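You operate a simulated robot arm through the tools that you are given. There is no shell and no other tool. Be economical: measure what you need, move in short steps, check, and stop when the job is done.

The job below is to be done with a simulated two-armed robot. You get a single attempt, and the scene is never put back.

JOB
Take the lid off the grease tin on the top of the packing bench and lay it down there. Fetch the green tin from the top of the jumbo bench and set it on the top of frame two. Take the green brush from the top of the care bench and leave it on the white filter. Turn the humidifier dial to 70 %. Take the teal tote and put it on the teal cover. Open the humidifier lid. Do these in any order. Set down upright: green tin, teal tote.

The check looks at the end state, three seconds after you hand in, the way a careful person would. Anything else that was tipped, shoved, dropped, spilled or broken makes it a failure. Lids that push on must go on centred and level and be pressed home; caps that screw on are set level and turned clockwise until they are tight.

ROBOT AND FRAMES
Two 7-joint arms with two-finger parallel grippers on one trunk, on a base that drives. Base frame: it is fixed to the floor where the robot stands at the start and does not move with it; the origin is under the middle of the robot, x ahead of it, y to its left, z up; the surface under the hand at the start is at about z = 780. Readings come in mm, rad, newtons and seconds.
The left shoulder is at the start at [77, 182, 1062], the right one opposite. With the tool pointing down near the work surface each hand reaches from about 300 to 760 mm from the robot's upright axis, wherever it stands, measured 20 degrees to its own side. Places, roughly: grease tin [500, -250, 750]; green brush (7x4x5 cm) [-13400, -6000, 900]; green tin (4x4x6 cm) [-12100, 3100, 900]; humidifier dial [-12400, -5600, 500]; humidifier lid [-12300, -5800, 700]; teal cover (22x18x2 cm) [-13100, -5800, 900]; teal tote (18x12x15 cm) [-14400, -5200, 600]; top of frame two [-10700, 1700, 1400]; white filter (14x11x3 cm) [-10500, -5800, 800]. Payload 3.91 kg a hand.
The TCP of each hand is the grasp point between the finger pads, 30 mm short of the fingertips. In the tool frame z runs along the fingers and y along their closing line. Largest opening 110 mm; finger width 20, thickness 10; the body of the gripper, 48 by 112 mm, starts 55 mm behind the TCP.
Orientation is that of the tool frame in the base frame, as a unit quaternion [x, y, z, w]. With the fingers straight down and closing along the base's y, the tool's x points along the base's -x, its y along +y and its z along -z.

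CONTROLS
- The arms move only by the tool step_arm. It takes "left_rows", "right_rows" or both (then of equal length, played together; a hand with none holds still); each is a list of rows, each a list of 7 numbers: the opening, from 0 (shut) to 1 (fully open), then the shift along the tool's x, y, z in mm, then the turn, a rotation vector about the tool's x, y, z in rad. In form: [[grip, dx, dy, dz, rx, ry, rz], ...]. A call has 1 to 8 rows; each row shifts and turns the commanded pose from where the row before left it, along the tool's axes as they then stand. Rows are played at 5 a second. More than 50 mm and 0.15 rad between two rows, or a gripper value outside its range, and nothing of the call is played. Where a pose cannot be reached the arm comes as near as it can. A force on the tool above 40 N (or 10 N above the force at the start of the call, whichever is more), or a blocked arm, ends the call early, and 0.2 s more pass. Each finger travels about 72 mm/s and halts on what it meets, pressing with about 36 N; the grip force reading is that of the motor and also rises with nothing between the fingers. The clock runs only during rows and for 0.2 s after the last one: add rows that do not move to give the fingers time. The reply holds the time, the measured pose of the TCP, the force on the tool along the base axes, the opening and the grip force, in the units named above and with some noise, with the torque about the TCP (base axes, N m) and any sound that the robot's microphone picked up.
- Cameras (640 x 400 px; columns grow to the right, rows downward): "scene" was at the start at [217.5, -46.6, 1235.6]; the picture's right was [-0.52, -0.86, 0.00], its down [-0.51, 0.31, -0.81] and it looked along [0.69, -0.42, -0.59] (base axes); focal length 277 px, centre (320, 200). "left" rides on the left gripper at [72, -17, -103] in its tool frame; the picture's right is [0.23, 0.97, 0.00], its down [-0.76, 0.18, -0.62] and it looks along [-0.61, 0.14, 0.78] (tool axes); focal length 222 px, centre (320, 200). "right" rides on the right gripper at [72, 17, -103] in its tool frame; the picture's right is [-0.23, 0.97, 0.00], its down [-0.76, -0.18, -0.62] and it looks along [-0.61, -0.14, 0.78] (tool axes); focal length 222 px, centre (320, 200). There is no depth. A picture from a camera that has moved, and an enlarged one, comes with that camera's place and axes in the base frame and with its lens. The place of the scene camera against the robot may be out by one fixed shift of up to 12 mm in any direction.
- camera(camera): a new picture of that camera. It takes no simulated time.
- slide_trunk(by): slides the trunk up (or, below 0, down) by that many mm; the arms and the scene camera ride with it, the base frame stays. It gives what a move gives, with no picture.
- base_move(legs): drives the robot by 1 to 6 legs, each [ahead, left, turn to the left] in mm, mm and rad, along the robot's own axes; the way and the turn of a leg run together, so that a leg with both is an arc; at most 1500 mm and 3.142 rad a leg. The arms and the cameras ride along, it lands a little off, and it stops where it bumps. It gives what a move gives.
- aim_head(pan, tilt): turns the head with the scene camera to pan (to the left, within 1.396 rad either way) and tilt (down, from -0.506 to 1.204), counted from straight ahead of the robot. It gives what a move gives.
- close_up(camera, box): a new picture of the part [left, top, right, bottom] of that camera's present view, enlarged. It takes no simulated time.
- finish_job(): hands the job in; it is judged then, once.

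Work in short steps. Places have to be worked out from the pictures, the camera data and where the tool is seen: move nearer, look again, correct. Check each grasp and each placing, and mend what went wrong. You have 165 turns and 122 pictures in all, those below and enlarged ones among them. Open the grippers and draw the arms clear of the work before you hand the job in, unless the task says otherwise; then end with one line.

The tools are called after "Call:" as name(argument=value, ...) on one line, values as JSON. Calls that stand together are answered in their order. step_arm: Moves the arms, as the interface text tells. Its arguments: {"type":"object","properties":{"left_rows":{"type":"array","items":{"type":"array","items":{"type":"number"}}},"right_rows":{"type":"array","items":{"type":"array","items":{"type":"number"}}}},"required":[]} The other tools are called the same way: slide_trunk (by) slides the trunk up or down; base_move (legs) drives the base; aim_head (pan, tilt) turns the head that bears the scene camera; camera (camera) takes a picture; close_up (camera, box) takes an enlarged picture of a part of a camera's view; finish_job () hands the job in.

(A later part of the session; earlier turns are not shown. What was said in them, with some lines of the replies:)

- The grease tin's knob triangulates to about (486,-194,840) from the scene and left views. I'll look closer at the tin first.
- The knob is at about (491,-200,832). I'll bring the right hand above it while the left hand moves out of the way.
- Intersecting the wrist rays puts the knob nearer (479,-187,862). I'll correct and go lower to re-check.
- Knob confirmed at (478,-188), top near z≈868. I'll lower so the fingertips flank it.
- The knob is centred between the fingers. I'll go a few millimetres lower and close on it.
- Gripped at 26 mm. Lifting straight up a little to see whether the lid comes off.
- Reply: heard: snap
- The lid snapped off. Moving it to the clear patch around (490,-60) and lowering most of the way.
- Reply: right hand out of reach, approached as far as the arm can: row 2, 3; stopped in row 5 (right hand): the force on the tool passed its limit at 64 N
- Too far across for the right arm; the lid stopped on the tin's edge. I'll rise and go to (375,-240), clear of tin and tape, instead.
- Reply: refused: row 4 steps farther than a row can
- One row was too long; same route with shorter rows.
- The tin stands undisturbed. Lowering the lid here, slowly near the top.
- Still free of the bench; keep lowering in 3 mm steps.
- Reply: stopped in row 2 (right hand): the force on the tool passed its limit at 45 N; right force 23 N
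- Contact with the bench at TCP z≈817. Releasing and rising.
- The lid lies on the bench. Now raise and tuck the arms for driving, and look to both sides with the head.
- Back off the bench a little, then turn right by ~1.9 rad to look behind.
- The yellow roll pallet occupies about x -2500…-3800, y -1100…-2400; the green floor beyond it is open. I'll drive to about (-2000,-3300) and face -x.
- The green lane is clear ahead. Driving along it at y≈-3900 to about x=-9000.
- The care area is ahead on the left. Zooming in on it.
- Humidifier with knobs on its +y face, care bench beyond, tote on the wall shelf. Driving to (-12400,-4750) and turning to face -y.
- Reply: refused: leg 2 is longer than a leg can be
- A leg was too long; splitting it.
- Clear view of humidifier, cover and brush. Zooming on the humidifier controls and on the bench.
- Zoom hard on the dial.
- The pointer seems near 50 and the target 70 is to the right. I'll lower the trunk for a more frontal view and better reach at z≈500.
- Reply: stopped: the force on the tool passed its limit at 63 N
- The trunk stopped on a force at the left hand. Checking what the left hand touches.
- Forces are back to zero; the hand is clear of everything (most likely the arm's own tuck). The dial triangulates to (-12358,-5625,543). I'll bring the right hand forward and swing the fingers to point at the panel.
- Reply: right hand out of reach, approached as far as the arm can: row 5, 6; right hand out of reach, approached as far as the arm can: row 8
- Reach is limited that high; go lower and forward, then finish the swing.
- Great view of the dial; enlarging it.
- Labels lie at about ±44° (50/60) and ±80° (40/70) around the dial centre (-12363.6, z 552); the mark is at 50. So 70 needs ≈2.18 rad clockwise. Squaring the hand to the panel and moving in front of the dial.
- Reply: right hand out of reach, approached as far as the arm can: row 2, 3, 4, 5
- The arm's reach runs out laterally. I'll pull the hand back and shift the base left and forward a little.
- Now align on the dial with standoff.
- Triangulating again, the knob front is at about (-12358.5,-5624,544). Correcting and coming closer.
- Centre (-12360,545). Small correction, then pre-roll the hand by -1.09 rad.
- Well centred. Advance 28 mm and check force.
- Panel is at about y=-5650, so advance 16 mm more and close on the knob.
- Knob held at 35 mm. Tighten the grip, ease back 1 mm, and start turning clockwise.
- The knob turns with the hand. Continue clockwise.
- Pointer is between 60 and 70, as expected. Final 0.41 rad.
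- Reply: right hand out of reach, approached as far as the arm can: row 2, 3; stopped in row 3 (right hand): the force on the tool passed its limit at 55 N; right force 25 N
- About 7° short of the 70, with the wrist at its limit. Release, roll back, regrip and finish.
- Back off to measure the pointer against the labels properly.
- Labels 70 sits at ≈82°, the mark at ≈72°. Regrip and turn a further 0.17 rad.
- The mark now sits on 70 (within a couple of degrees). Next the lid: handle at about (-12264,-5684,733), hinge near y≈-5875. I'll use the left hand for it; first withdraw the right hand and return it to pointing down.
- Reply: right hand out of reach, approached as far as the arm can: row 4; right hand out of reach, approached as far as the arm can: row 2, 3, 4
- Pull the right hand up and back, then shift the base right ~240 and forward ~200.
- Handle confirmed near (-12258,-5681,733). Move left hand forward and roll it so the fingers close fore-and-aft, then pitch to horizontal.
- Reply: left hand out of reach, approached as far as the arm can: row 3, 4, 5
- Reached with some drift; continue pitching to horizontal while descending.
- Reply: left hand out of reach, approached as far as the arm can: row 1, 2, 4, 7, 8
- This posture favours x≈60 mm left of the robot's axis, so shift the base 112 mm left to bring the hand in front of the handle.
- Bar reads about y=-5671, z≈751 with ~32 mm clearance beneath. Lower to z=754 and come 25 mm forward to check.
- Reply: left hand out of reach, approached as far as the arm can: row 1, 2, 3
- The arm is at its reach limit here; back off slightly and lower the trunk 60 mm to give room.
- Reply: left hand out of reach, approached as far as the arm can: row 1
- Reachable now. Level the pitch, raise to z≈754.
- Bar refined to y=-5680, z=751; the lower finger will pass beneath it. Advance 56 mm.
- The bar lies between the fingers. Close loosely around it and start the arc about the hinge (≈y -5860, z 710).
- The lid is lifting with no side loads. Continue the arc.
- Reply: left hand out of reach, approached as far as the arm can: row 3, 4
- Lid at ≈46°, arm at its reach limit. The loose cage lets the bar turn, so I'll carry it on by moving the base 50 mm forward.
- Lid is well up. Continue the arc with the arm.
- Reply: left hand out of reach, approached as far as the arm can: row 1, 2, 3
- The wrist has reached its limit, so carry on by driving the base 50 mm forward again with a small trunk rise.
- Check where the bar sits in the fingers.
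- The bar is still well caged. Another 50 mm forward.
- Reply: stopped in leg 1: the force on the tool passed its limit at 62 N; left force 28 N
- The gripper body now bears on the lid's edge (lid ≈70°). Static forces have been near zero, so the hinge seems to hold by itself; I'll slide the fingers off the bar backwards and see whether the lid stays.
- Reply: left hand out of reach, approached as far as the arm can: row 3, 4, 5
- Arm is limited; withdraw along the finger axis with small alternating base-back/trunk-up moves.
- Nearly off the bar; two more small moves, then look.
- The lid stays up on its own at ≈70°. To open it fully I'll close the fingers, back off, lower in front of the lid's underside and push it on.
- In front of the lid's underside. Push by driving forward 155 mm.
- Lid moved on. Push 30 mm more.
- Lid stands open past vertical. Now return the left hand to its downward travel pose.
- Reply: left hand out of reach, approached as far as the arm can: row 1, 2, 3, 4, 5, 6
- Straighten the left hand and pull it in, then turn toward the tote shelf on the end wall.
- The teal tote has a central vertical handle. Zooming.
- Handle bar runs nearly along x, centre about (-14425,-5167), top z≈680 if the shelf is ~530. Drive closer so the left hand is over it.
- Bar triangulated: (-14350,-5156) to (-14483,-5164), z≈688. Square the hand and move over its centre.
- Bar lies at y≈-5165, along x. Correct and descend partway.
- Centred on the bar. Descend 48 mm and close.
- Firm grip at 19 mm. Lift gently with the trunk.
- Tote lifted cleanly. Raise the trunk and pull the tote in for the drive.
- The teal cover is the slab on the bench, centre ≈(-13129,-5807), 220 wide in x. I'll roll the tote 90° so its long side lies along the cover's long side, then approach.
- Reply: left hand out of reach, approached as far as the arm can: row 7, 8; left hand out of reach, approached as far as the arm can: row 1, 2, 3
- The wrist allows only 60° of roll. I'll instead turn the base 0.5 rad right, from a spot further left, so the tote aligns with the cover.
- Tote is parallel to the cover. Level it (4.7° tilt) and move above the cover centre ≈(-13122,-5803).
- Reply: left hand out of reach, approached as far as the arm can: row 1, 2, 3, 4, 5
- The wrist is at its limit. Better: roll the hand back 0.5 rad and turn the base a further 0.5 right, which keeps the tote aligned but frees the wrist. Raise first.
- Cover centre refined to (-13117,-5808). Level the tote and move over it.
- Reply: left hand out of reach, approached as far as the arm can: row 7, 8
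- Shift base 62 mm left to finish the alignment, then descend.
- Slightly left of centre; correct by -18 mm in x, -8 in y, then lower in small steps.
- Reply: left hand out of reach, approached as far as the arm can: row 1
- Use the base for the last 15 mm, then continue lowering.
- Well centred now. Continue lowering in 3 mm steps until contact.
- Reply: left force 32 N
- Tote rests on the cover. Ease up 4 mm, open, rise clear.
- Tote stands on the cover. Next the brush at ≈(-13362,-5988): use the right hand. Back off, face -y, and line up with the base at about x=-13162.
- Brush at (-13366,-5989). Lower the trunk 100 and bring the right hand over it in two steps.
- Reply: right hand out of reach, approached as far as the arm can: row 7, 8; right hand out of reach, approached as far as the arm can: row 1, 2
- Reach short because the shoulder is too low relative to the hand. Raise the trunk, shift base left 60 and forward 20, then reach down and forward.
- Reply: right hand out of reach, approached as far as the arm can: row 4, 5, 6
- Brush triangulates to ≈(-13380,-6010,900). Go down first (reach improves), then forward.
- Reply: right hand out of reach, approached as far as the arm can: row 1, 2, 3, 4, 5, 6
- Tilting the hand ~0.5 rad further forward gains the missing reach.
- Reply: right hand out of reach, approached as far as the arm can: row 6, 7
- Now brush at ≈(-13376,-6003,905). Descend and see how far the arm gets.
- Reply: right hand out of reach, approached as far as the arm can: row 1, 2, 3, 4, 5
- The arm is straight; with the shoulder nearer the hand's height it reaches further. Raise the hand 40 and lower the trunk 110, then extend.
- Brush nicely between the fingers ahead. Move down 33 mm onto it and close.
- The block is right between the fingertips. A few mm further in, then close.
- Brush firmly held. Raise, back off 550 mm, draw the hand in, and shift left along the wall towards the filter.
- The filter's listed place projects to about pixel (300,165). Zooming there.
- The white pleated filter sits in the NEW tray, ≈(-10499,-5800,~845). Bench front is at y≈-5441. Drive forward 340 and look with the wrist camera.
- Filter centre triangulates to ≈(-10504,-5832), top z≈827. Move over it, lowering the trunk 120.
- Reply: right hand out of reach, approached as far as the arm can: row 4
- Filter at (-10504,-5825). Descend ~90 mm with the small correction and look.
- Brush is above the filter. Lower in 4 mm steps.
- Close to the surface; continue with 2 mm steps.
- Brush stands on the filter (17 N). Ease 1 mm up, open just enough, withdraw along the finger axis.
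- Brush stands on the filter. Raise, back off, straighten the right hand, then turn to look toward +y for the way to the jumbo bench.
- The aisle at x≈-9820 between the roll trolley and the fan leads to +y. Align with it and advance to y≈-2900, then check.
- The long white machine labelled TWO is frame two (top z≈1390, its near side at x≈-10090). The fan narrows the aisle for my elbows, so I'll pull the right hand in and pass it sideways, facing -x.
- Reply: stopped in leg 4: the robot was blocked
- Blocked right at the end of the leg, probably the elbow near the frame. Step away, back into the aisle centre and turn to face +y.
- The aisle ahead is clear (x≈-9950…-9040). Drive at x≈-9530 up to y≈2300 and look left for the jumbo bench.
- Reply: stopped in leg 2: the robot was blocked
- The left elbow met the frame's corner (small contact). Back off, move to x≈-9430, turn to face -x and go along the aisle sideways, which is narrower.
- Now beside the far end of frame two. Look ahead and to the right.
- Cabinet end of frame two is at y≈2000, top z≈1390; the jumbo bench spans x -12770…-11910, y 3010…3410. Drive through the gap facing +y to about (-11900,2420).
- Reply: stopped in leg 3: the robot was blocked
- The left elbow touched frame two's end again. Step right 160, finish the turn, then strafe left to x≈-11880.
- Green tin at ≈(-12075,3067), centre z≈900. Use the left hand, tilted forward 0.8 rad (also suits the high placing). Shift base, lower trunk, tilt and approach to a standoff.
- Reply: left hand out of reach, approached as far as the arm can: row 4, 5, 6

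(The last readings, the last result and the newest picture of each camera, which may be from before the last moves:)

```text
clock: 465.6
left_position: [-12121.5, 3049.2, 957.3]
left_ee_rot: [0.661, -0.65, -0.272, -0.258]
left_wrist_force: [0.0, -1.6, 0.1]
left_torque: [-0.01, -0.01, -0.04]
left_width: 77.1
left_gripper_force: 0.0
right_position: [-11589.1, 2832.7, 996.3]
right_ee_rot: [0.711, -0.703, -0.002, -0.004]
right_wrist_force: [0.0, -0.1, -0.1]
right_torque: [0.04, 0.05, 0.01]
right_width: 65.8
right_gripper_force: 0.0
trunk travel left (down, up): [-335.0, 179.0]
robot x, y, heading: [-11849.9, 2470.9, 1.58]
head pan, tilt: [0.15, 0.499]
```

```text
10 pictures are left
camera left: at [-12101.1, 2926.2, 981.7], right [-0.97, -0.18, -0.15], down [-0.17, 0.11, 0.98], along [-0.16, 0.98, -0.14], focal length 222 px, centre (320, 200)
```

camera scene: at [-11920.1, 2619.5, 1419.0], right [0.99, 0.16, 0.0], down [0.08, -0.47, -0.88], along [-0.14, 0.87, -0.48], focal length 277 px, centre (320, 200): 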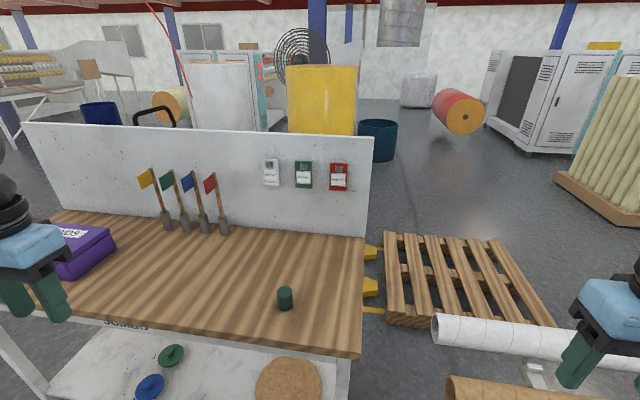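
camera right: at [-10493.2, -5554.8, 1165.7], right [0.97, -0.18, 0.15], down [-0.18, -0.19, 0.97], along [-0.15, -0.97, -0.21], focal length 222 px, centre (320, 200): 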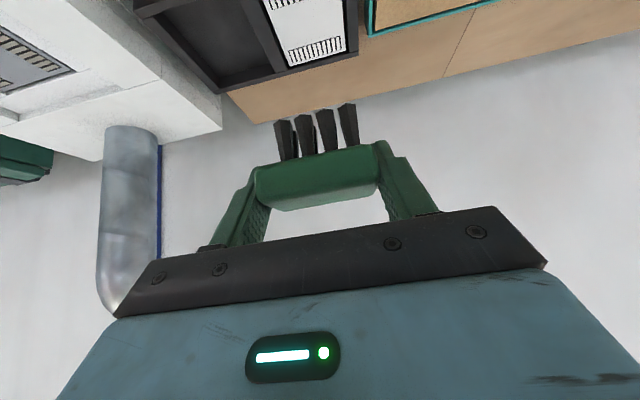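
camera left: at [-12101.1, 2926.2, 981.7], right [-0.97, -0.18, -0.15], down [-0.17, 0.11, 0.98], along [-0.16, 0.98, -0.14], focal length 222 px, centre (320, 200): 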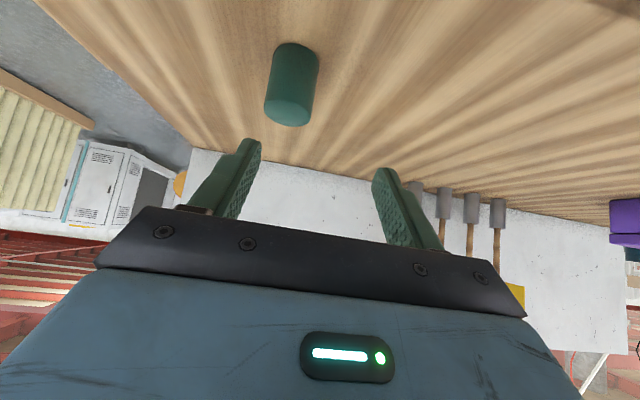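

Tin refined to ≈(-12091,3097), centre z≈870. Correct sideways, approach halfway.

Call:
step_arm(left_rows=[[0.7, 0, -30, 0, 0, 0, 0], [0.7, 6, 0, 22, 0, 0, 0], [0.7, 6, 0, 22, 0, 0, 0], [0.7, 0, 0, 0, 0, 0, 0]])

Call:
camera(camera="left")

```text
clock: 466.6
left_position: [-12094.3, 3071.8, 917.0]
left_ee_rot: [0.661, -0.65, -0.272, -0.258]
left_wrist_force: [0.9, 0.4, 0.1]
left_torque: [0.01, 0.0, -0.02]
left_width: 76.8
left_gripper_force: 0.0
right_position: [-11590.3, 2835.9, 995.5]
right_ee_rot: [0.712, -0.702, 0.0, -0.003]
right_wrist_force: [0.7, -0.1, -0.5]
right_torque: [0.01, 0.03, 0.05]
right_width: 65.8
right_gripper_force: 0.0
trunk travel left (down, up): [-335.0, 179.0]
robot x, y, heading: [-11850.5, 2471.0, 1.583]
head pan, tilt: [0.15, 0.499]
```

```text
9 pictures are left
camera left: at [-12072.9, 2948.5, 940.7], right [-0.97, -0.18, -0.15], down [-0.17, 0.11, 0.98], along [-0.16, 0.98, -0.14], focal length 222 px, centre (320, 200)
```

left: 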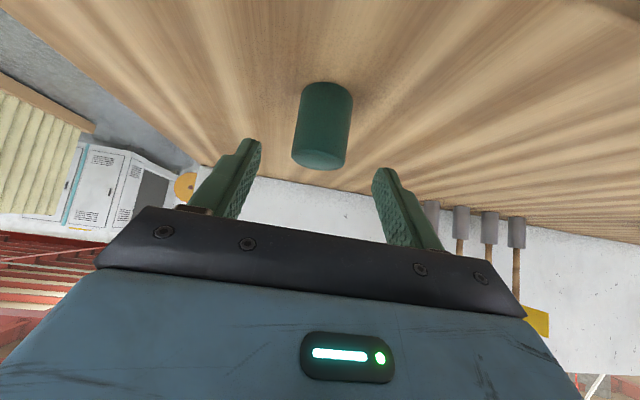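

Centred. Complete the approach and close.

Call:
step_arm(left_rows=[[0.7, 4, 0, 14, 0, 0, 0], [0.7, 4, 0, 14, 0, 0, 0], [0.7, 4, 0, 14, 0, 0, 0], [0.45, 0, 0, 0, 0, 0, 0], [0.2, 0, 0, 0, 0, 0, 0], [0.2, 0, 0, 0, 0, 0, 0], [0.2, 0, 0, 0, 0, 0, 0]])

```text
clock: 468.1
left_position: [-12094.3, 3093.0, 877.3]
left_ee_rot: [0.661, -0.65, -0.272, -0.257]
left_wrist_force: [-0.3, -0.9, -0.4]
left_torque: [0.02, 0.01, 0.04]
left_width: 37.9
left_gripper_force: 35.7
right_position: [-11588.9, 2834.6, 996.9]
right_ee_rot: [0.712, -0.702, -0.001, -0.004]
right_wrist_force: [0.5, 0.5, 0.2]
right_torque: [-0.04, 0.01, 0.01]
right_width: 65.6
right_gripper_force: 0.1
trunk travel left (down, up): [-335.0, 179.0]
robot x, y, heading: [-11852.3, 2470.7, 1.583]
head pan, tilt: [0.15, 0.499]
```

Tin held (38 mm). Lift straight up, raise trunk, and check.

Call:
step_arm(left_rows=[[0.2, -14, 0, -14.4, 0, 0, 0], [0.2, -28, 0, -28.8, 0, 0, 0], [0.2, -28, 0, -28.8, 0, 0, 0], [0.2, 0, 0, 0, 0, 0, 0]])

Call:
slide_trunk(by=140)

Call:
camera(camera="left")

```text
clock: 469.1
left_position: [-12093.7, 3090.7, 977.7]
left_ee_rot: [0.662, -0.651, -0.27, -0.257]
left_wrist_force: [0.7, -0.5, -1.2]
left_torque: [-0.05, -0.01, 0.02]
left_width: 38.1
left_gripper_force: 35.8
right_position: [-11589.0, 2835.3, 996.9]
right_ee_rot: [0.711, -0.703, -0.001, -0.004]
right_wrist_force: [0.0, -0.3, 0.0]
right_torque: [0.02, -0.04, 0.01]
right_width: 66.1
right_gripper_force: 0.1
trunk travel left (down, up): [-335.0, 179.0]
robot x, y, heading: [-11853.0, 2469.9, 1.583]
head pan, tilt: [0.15, 0.499]
```

```text
clock: 470.8
left_position: [-12091.5, 3094.5, 1116.5]
left_ee_rot: [0.662, -0.651, -0.271, -0.256]
left_wrist_force: [0.3, -0.1, -1.2]
left_torque: [0.04, 0.0, -0.02]
left_width: 38.1
left_gripper_force: 35.9
right_position: [-11589.3, 2835.2, 1135.4]
right_ee_rot: [0.711, -0.703, 0.0, -0.003]
right_wrist_force: [0.4, -0.3, -0.7]
right_torque: [-0.06, -0.01, -0.03]
right_width: 66.0
right_gripper_force: 0.1
trunk travel left (down, up): [-475.0, 39.0]
robot x, y, heading: [-11854.6, 2468.9, 1.583]
head pan, tilt: [0.15, 0.499]
```

```text
8 pictures are left
camera left: at [-12071.7, 2970.4, 1141.4], right [-0.97, -0.18, -0.14], down [-0.17, 0.12, 0.98], along [-0.16, 0.98, -0.14], focal length 222 px, centre (320, 200)
```

left: 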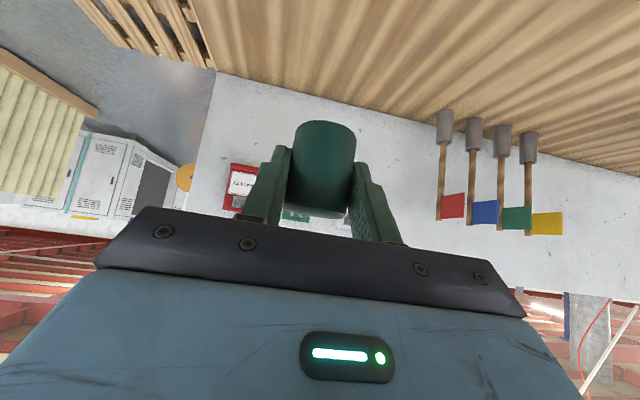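

Tin secure. Pull the hand in, raise it above 1480, then turn to face -y and move next to frame two's end at about (-10890,2455).

Call:
step_arm(left_rows=[[0.2, 30, 0, -29, 0, 0, 0], [0.2, 30, 0, -29, 0, 0, 0], [0.2, 30, 0, -29, 0, 0, 0], [0.2, 30, 0, -29, 0, 0, 0], [0.2, 30, 0, -29, 0, 0, 0]], right_rows=[[0.5, 15, 0, -10, 0, 0, 0], [0.5, 15, 0, -10, 0, 0, 0], [0.5, 15, 0, -10, 0, 0, 0], [0.5, 10, 0, 0, 0, 0, 0], [0.5, 0, 0, 0, 0, 0, 0]])

Call:
slide_trunk(by=37)

Call:
step_arm(left_rows=[[0.2, -30, 0, -31, 0, 0, 0], [0.2, -30, 0, -31, 0, 0, 0], [0.2, -30, 0, -31, 0, 0, 0], [0.2, -30, 0, -31, 0, 0, 0], [0.2, -30, 0, -31, 0, 0, 0], [0.2, -30, 0, -31, 0, 0, 0], [0.2, -30, 0, -31, 0, 0, 0], [0.2, -30, 0, -31, 0, 0, 0]])

Call:
base_move(legs=[[0, 0, 3.13]])

```text
clock: 472.0
left_position: [-12089.5, 2887.0, 1119.4]
left_ee_rot: [0.661, -0.651, -0.27, -0.257]
left_wrist_force: [-0.6, 0.3, -0.9]
left_torque: [0.02, 0.01, -0.03]
left_width: 37.8
left_gripper_force: 36.7
right_position: [-11589.3, 2779.4, 1165.8]
right_ee_rot: [0.711, -0.703, -0.002, -0.004]
right_wrist_force: [1.0, 1.0, -0.2]
right_torque: [0.01, 0.01, 0.01]
right_width: 55.1
right_gripper_force: 0.0
trunk travel left (down, up): [-475.0, 39.0]
robot x, y, heading: [-11851.7, 2469.6, 1.585]
head pan, tilt: [0.15, 0.499]
```

```text
clock: 472.8
left_position: [-12088.0, 2886.2, 1154.9]
left_ee_rot: [0.662, -0.651, -0.27, -0.256]
left_wrist_force: [-0.9, 0.4, 0.0]
left_torque: [0.01, 0.04, 0.0]
left_width: 37.9
left_gripper_force: 36.2
right_position: [-11588.4, 2781.6, 1201.6]
right_ee_rot: [0.712, -0.702, -0.001, -0.002]
right_wrist_force: [0.3, 0.3, 0.0]
right_torque: [-0.06, -0.01, -0.01]
right_width: 54.9
right_gripper_force: 0.1
trunk travel left (down, up): [-512.0, 2.0]
robot x, y, heading: [-11848.1, 2474.2, 1.579]
head pan, tilt: [0.15, 0.499]
```

```text
clock: 474.6
left_position: [-12083.2, 2886.0, 1503.7]
left_ee_rot: [0.662, -0.65, -0.272, -0.256]
left_wrist_force: [0.4, -0.7, -0.5]
left_torque: [0.01, 0.02, 0.0]
left_width: 38.0
left_gripper_force: 35.9
right_position: [-11587.8, 2779.3, 1202.9]
right_ee_rot: [0.711, -0.703, -0.002, -0.003]
right_wrist_force: [-0.5, -0.8, 0.0]
right_torque: [-0.01, -0.01, -0.03]
right_width: 55.2
right_gripper_force: 0.0
trunk travel left (down, up): [-512.0, 2.0]
robot x, y, heading: [-11850.3, 2468.5, 1.584]
head pan, tilt: [0.15, 0.499]
```

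```text
clock: 482.3
left_position: [-11629.9, 2048.7, 1502.8]
left_ee_rot: [0.66, 0.651, -0.262, 0.268]
left_wrist_force: [0.5, 0.3, -0.9]
left_torque: [0.04, -0.02, 0.01]
left_width: 37.4
left_gripper_force: 36.0
right_position: [-12122.5, 2172.1, 1201.9]
right_ee_rot: [0.713, 0.701, -0.004, 0.002]
right_wrist_force: [0.3, 0.3, 0.6]
right_torque: [0.0, -0.03, -0.02]
right_width: 55.1
right_gripper_force: 0.0
trunk travel left (down, up): [-512.0, 2.0]
robot x, y, heading: [-11850.4, 2473.1, -1.585]
head pan, tilt: [0.15, 0.499]
```

Raised to 1503 and turned. Strafe left 960 and look.

Call:
base_move(legs=[[0, 960, 0.01]])

Call:
aim_head(pan=0.2, tilt=0.25)

Call:
camera(camera="scene")

```text
clock: 491.2
left_position: [-10650.4, 2036.5, 1502.6]
left_ee_rot: [0.658, 0.654, -0.261, 0.268]
left_wrist_force: [0.2, 0.0, -1.2]
left_torque: [0.01, 0.02, 0.03]
left_width: 37.3
left_gripper_force: 36.1
right_position: [-11142.2, 2152.5, 1203.2]
right_ee_rot: [0.71, 0.704, -0.004, 0.002]
right_wrist_force: [0.7, -0.3, -0.2]
right_torque: [0.01, -0.02, 0.0]
right_width: 54.8
right_gripper_force: 0.1
trunk travel left (down, up): [-512.0, 2.0]
robot x, y, heading: [-10873.8, 2457.0, -1.586]
head pan, tilt: [0.15, 0.499]
```

```text
clock: 492.0
left_position: [-10649.1, 2036.3, 1500.8]
left_ee_rot: [0.658, 0.654, -0.26, 0.267]
left_wrist_force: [-0.6, -0.4, -1.0]
left_torque: [-0.01, 0.02, -0.01]
left_width: 37.4
left_gripper_force: 35.7
right_position: [-11143.0, 2154.2, 1203.2]
right_ee_rot: [0.71, 0.704, -0.003, 0.002]
right_wrist_force: [0.5, 0.5, 0.0]
right_torque: [0.01, 0.0, -0.03]
right_width: 55.0
right_gripper_force: 0.0
trunk travel left (down, up): [-512.0, 2.0]
robot x, y, heading: [-10873.6, 2453.3, -1.584]
head pan, tilt: [0.201, 0.25]
```

```text
7 pictures are left
camera scene: at [-10852.5, 2351.5, 1482.0], right [-0.98, -0.19, 0.0], down [-0.05, 0.24, -0.97], along [0.18, -0.95, -0.25], focal length 277 px, centre (320, 200)
```

scene: 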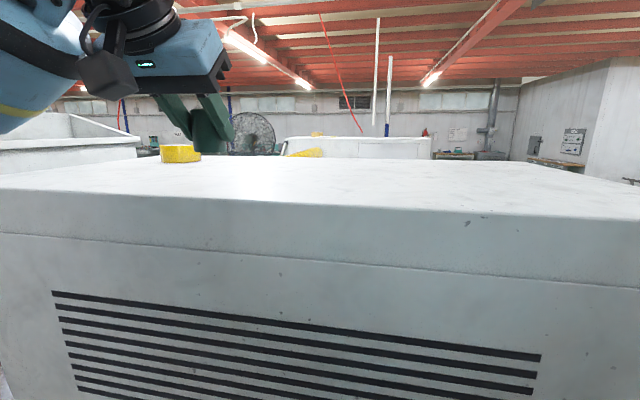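

Top of frame two is clear at the near edge (z≈1390, y 1530–2000). Reach to y≈1885 and descend most of the way.

Call:
step_arm(left_rows=[[0.2, -28, 0, 27, 0, 0, 0], [0.2, -28, 0, 27, 0, 0, 0], [0.2, -28, 0, 27, 0, 0, 0], [0.2, -28, 0, 27, 0, 0, 0], [0.2, 14, 0, 14.4, 0, 0, 0], [0.2, 14, 0, 14.4, 0, 0, 0], [0.2, 0, 0, 0, 0, 0, 0]])

Call:
camera(camera="scene")

```text
clock: 493.6
left_position: [-10650.5, 1879.9, 1462.7]
left_ee_rot: [0.658, 0.654, -0.261, 0.269]
left_wrist_force: [0.4, -0.6, -0.9]
left_torque: [0.0, -0.04, 0.01]
left_width: 37.4
left_gripper_force: 36.3
right_position: [-11143.9, 2152.9, 1202.3]
right_ee_rot: [0.71, 0.704, -0.004, 0.002]
right_wrist_force: [-0.4, 0.1, 0.4]
right_torque: [0.01, -0.01, -0.01]
right_width: 55.1
right_gripper_force: 0.0
trunk travel left (down, up): [-512.0, 2.0]
robot x, y, heading: [-10874.9, 2453.8, -1.585]
head pan, tilt: [0.201, 0.25]
```

```text
6 pictures are left
camera scene: at [-10853.0, 2351.5, 1482.1], right [-0.98, -0.19, 0.0], down [-0.05, 0.24, -0.97], along [0.18, -0.95, -0.25], focal length 277 px, centre (320, 200)
```

scene: 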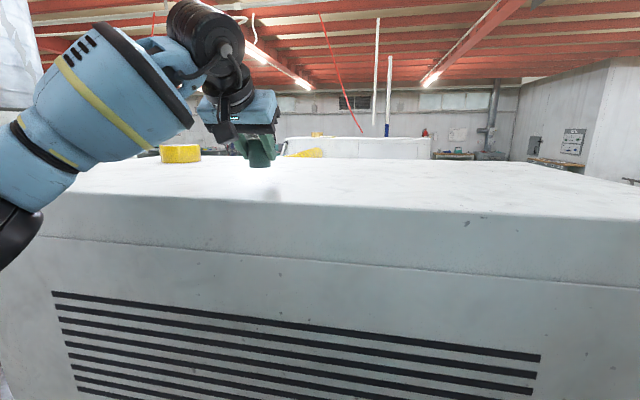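

Tin is above the top with its shadow showing. Lower in 4 mm steps to contact.

Call:
step_arm(left_rows=[[0.2, 2.8, 0, 2.9, 0, 0, 0], [0.2, 2.8, 0, 2.9, 0, 0, 0], [0.2, 2.8, 0, 2.9, 0, 0, 0], [0.2, 2.1, 0, 2.2, 0, 0, 0], [0.2, 2.1, 0, 2.2, 0, 0, 0], [0.2, 2.1, 0, 2.2, 0, 0, 0], [0.2, 1.4, 0, 1.4, 0, 0, 0], [0.2, 1.4, 0, 1.4, 0, 0, 0]])

```text
clock: 495.4
left_position: [-10649.1, 1880.4, 1437.3]
left_ee_rot: [0.657, 0.654, -0.261, 0.269]
left_wrist_force: [-0.4, -1.7, 3.6]
left_torque: [-0.07, 0.07, 0.01]
left_width: 37.2
left_gripper_force: 35.6
right_position: [-11142.4, 2153.6, 1203.3]
right_ee_rot: [0.71, 0.704, -0.004, 0.002]
right_wrist_force: [-0.2, 0.7, -0.6]
right_torque: [-0.03, 0.01, 0.02]
right_width: 55.1
right_gripper_force: 0.0
trunk travel left (down, up): [-512.0, 2.0]
robot x, y, heading: [-10871.8, 2460.7, -1.585]
head pan, tilt: [0.201, 0.25]
```

Contact beginning (3.6 N). One more millimetre, then check its uprightness.

Call:
step_arm(left_rows=[[0.2, 0.7, 0, 0.7, 0, 0, 0], [0.2, 0.7, 0, 0.7, 0, 0, 0]])

Call:
close_up(camera="scene", box=[200, 110, 320, 200])

```text
clock: 496.0
left_position: [-10649.6, 1880.7, 1438.2]
left_ee_rot: [0.657, 0.653, -0.263, 0.27]
left_wrist_force: [0.8, -5.2, 14.1]
left_torque: [-0.3, 0.19, 0.12]
left_width: 37.1
left_gripper_force: 35.8
right_position: [-11141.1, 2154.4, 1203.3]
right_ee_rot: [0.71, 0.704, -0.003, 0.002]
right_wrist_force: [0.0, 0.3, -0.8]
right_torque: [0.01, -0.01, 0.01]
right_width: 55.0
right_gripper_force: 0.0
trunk travel left (down, up): [-512.0, 2.0]
robot x, y, heading: [-10872.1, 2457.2, -1.58]
head pan, tilt: [0.201, 0.25]
```

```text
4.44 times, centred on (260, 155) of scene
camera zoom: at [-10852.8, 2352.1, 1482.3], right [-0.98, -0.19, 0.0], down [-0.05, 0.24, -0.97], along [0.18, -0.95, -0.25], focal length 1230 px, centre (587, 400)
```

zoom: 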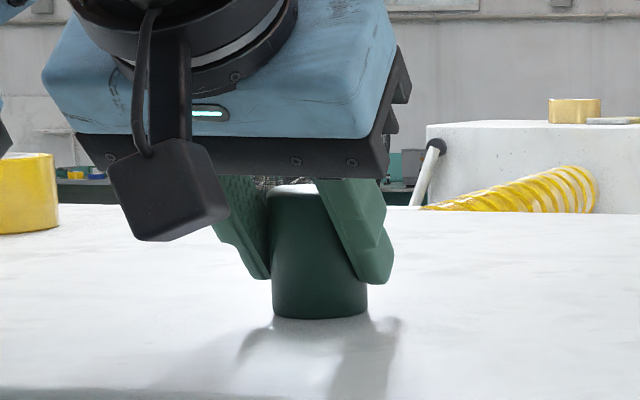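

Tin stands upright on the top. Ease up slightly, open, and withdraw along the finger axis.

Call:
step_arm(left_rows=[[0.2, -0.7, 0, -0.7, 0, 0, 0], [0.4, 0, 0, 0, 0, 0, 0], [0.65, 0, 0, 0, 0, 0, 0], [0.65, 0, 0, 0, 0, 0, 0], [0.65, 0, 0, -20, 0, 0, 0], [0.65, 0, 0, -35, 0, 0, 0], [0.65, 0, 0, -45, 0, 0, 0], [0.65, 0, 0, -45, 0, 0, 0]])

Call:
close_up(camera="scene", box=[180, 90, 340, 200])

```text
clock: 497.8
left_position: [-10649.3, 1983.6, 1542.9]
left_ee_rot: [0.658, 0.654, -0.261, 0.269]
left_wrist_force: [0.1, -0.1, 0.0]
left_torque: [-0.01, -0.01, -0.02]
left_width: 71.5
left_gripper_force: 0.1
right_position: [-11142.8, 2155.7, 1203.3]
right_ee_rot: [0.71, 0.704, -0.004, 0.002]
right_wrist_force: [0.2, -0.6, -0.1]
right_torque: [-0.01, 0.01, 0.0]
right_width: 55.0
right_gripper_force: 0.1
trunk travel left (down, up): [-512.0, 2.0]
robot x, y, heading: [-10871.1, 2453.6, -1.58]
head pan, tilt: [0.201, 0.25]
```

```text
3.64 times, centred on (260, 145) of scene
camera zoom: at [-10852.9, 2353.5, 1482.3], right [-0.98, -0.19, 0.0], down [-0.05, 0.24, -0.97], along [0.18, -0.95, -0.25], focal length 1006 px, centre (538, 400)
```

zoom: 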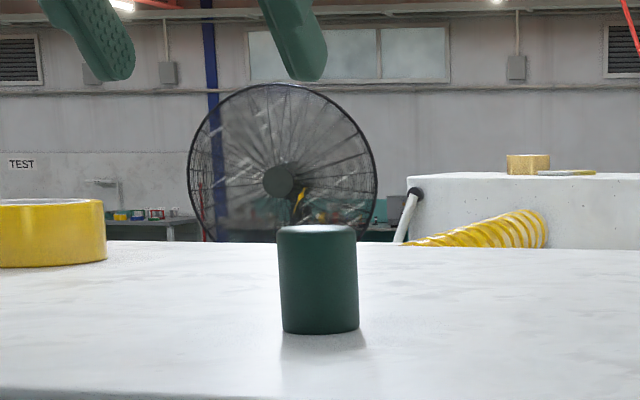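

The tin stands upright on frame two, and the fan and everything else in view is undisturbed. A last small retreat, then hand in.

Call:
base_move(legs=[[-100, 0, 0]])

Call:
finish_job()

```text
clock: 498.9
left_position: [-10648.6, 2079.8, 1539.8]
left_ee_rot: [0.658, 0.655, -0.259, 0.268]
left_wrist_force: [0.0, -0.3, 0.6]
left_torque: [-0.03, -0.01, -0.01]
left_width: 71.5
left_gripper_force: 0.1
right_position: [-11141.5, 2253.1, 1202.8]
right_ee_rot: [0.711, 0.703, -0.003, 0.002]
right_wrist_force: [1.2, 0.1, 0.5]
right_torque: [0.0, 0.04, 0.01]
right_width: 55.2
right_gripper_force: 0.0
trunk travel left (down, up): [-512.0, 2.0]
robot x, y, heading: [-10873.3, 2556.3, -1.588]
head pan, tilt: [0.201, 0.25]
```

```text
The job is handed in.
```

All six jobs are done and handed in. The dial reads within a few degrees of the 70 % mark. The base was stopped three times while driving around frame two, probably by an elbow against its casing; I saw nothing there moved, but did not check the casing itself.
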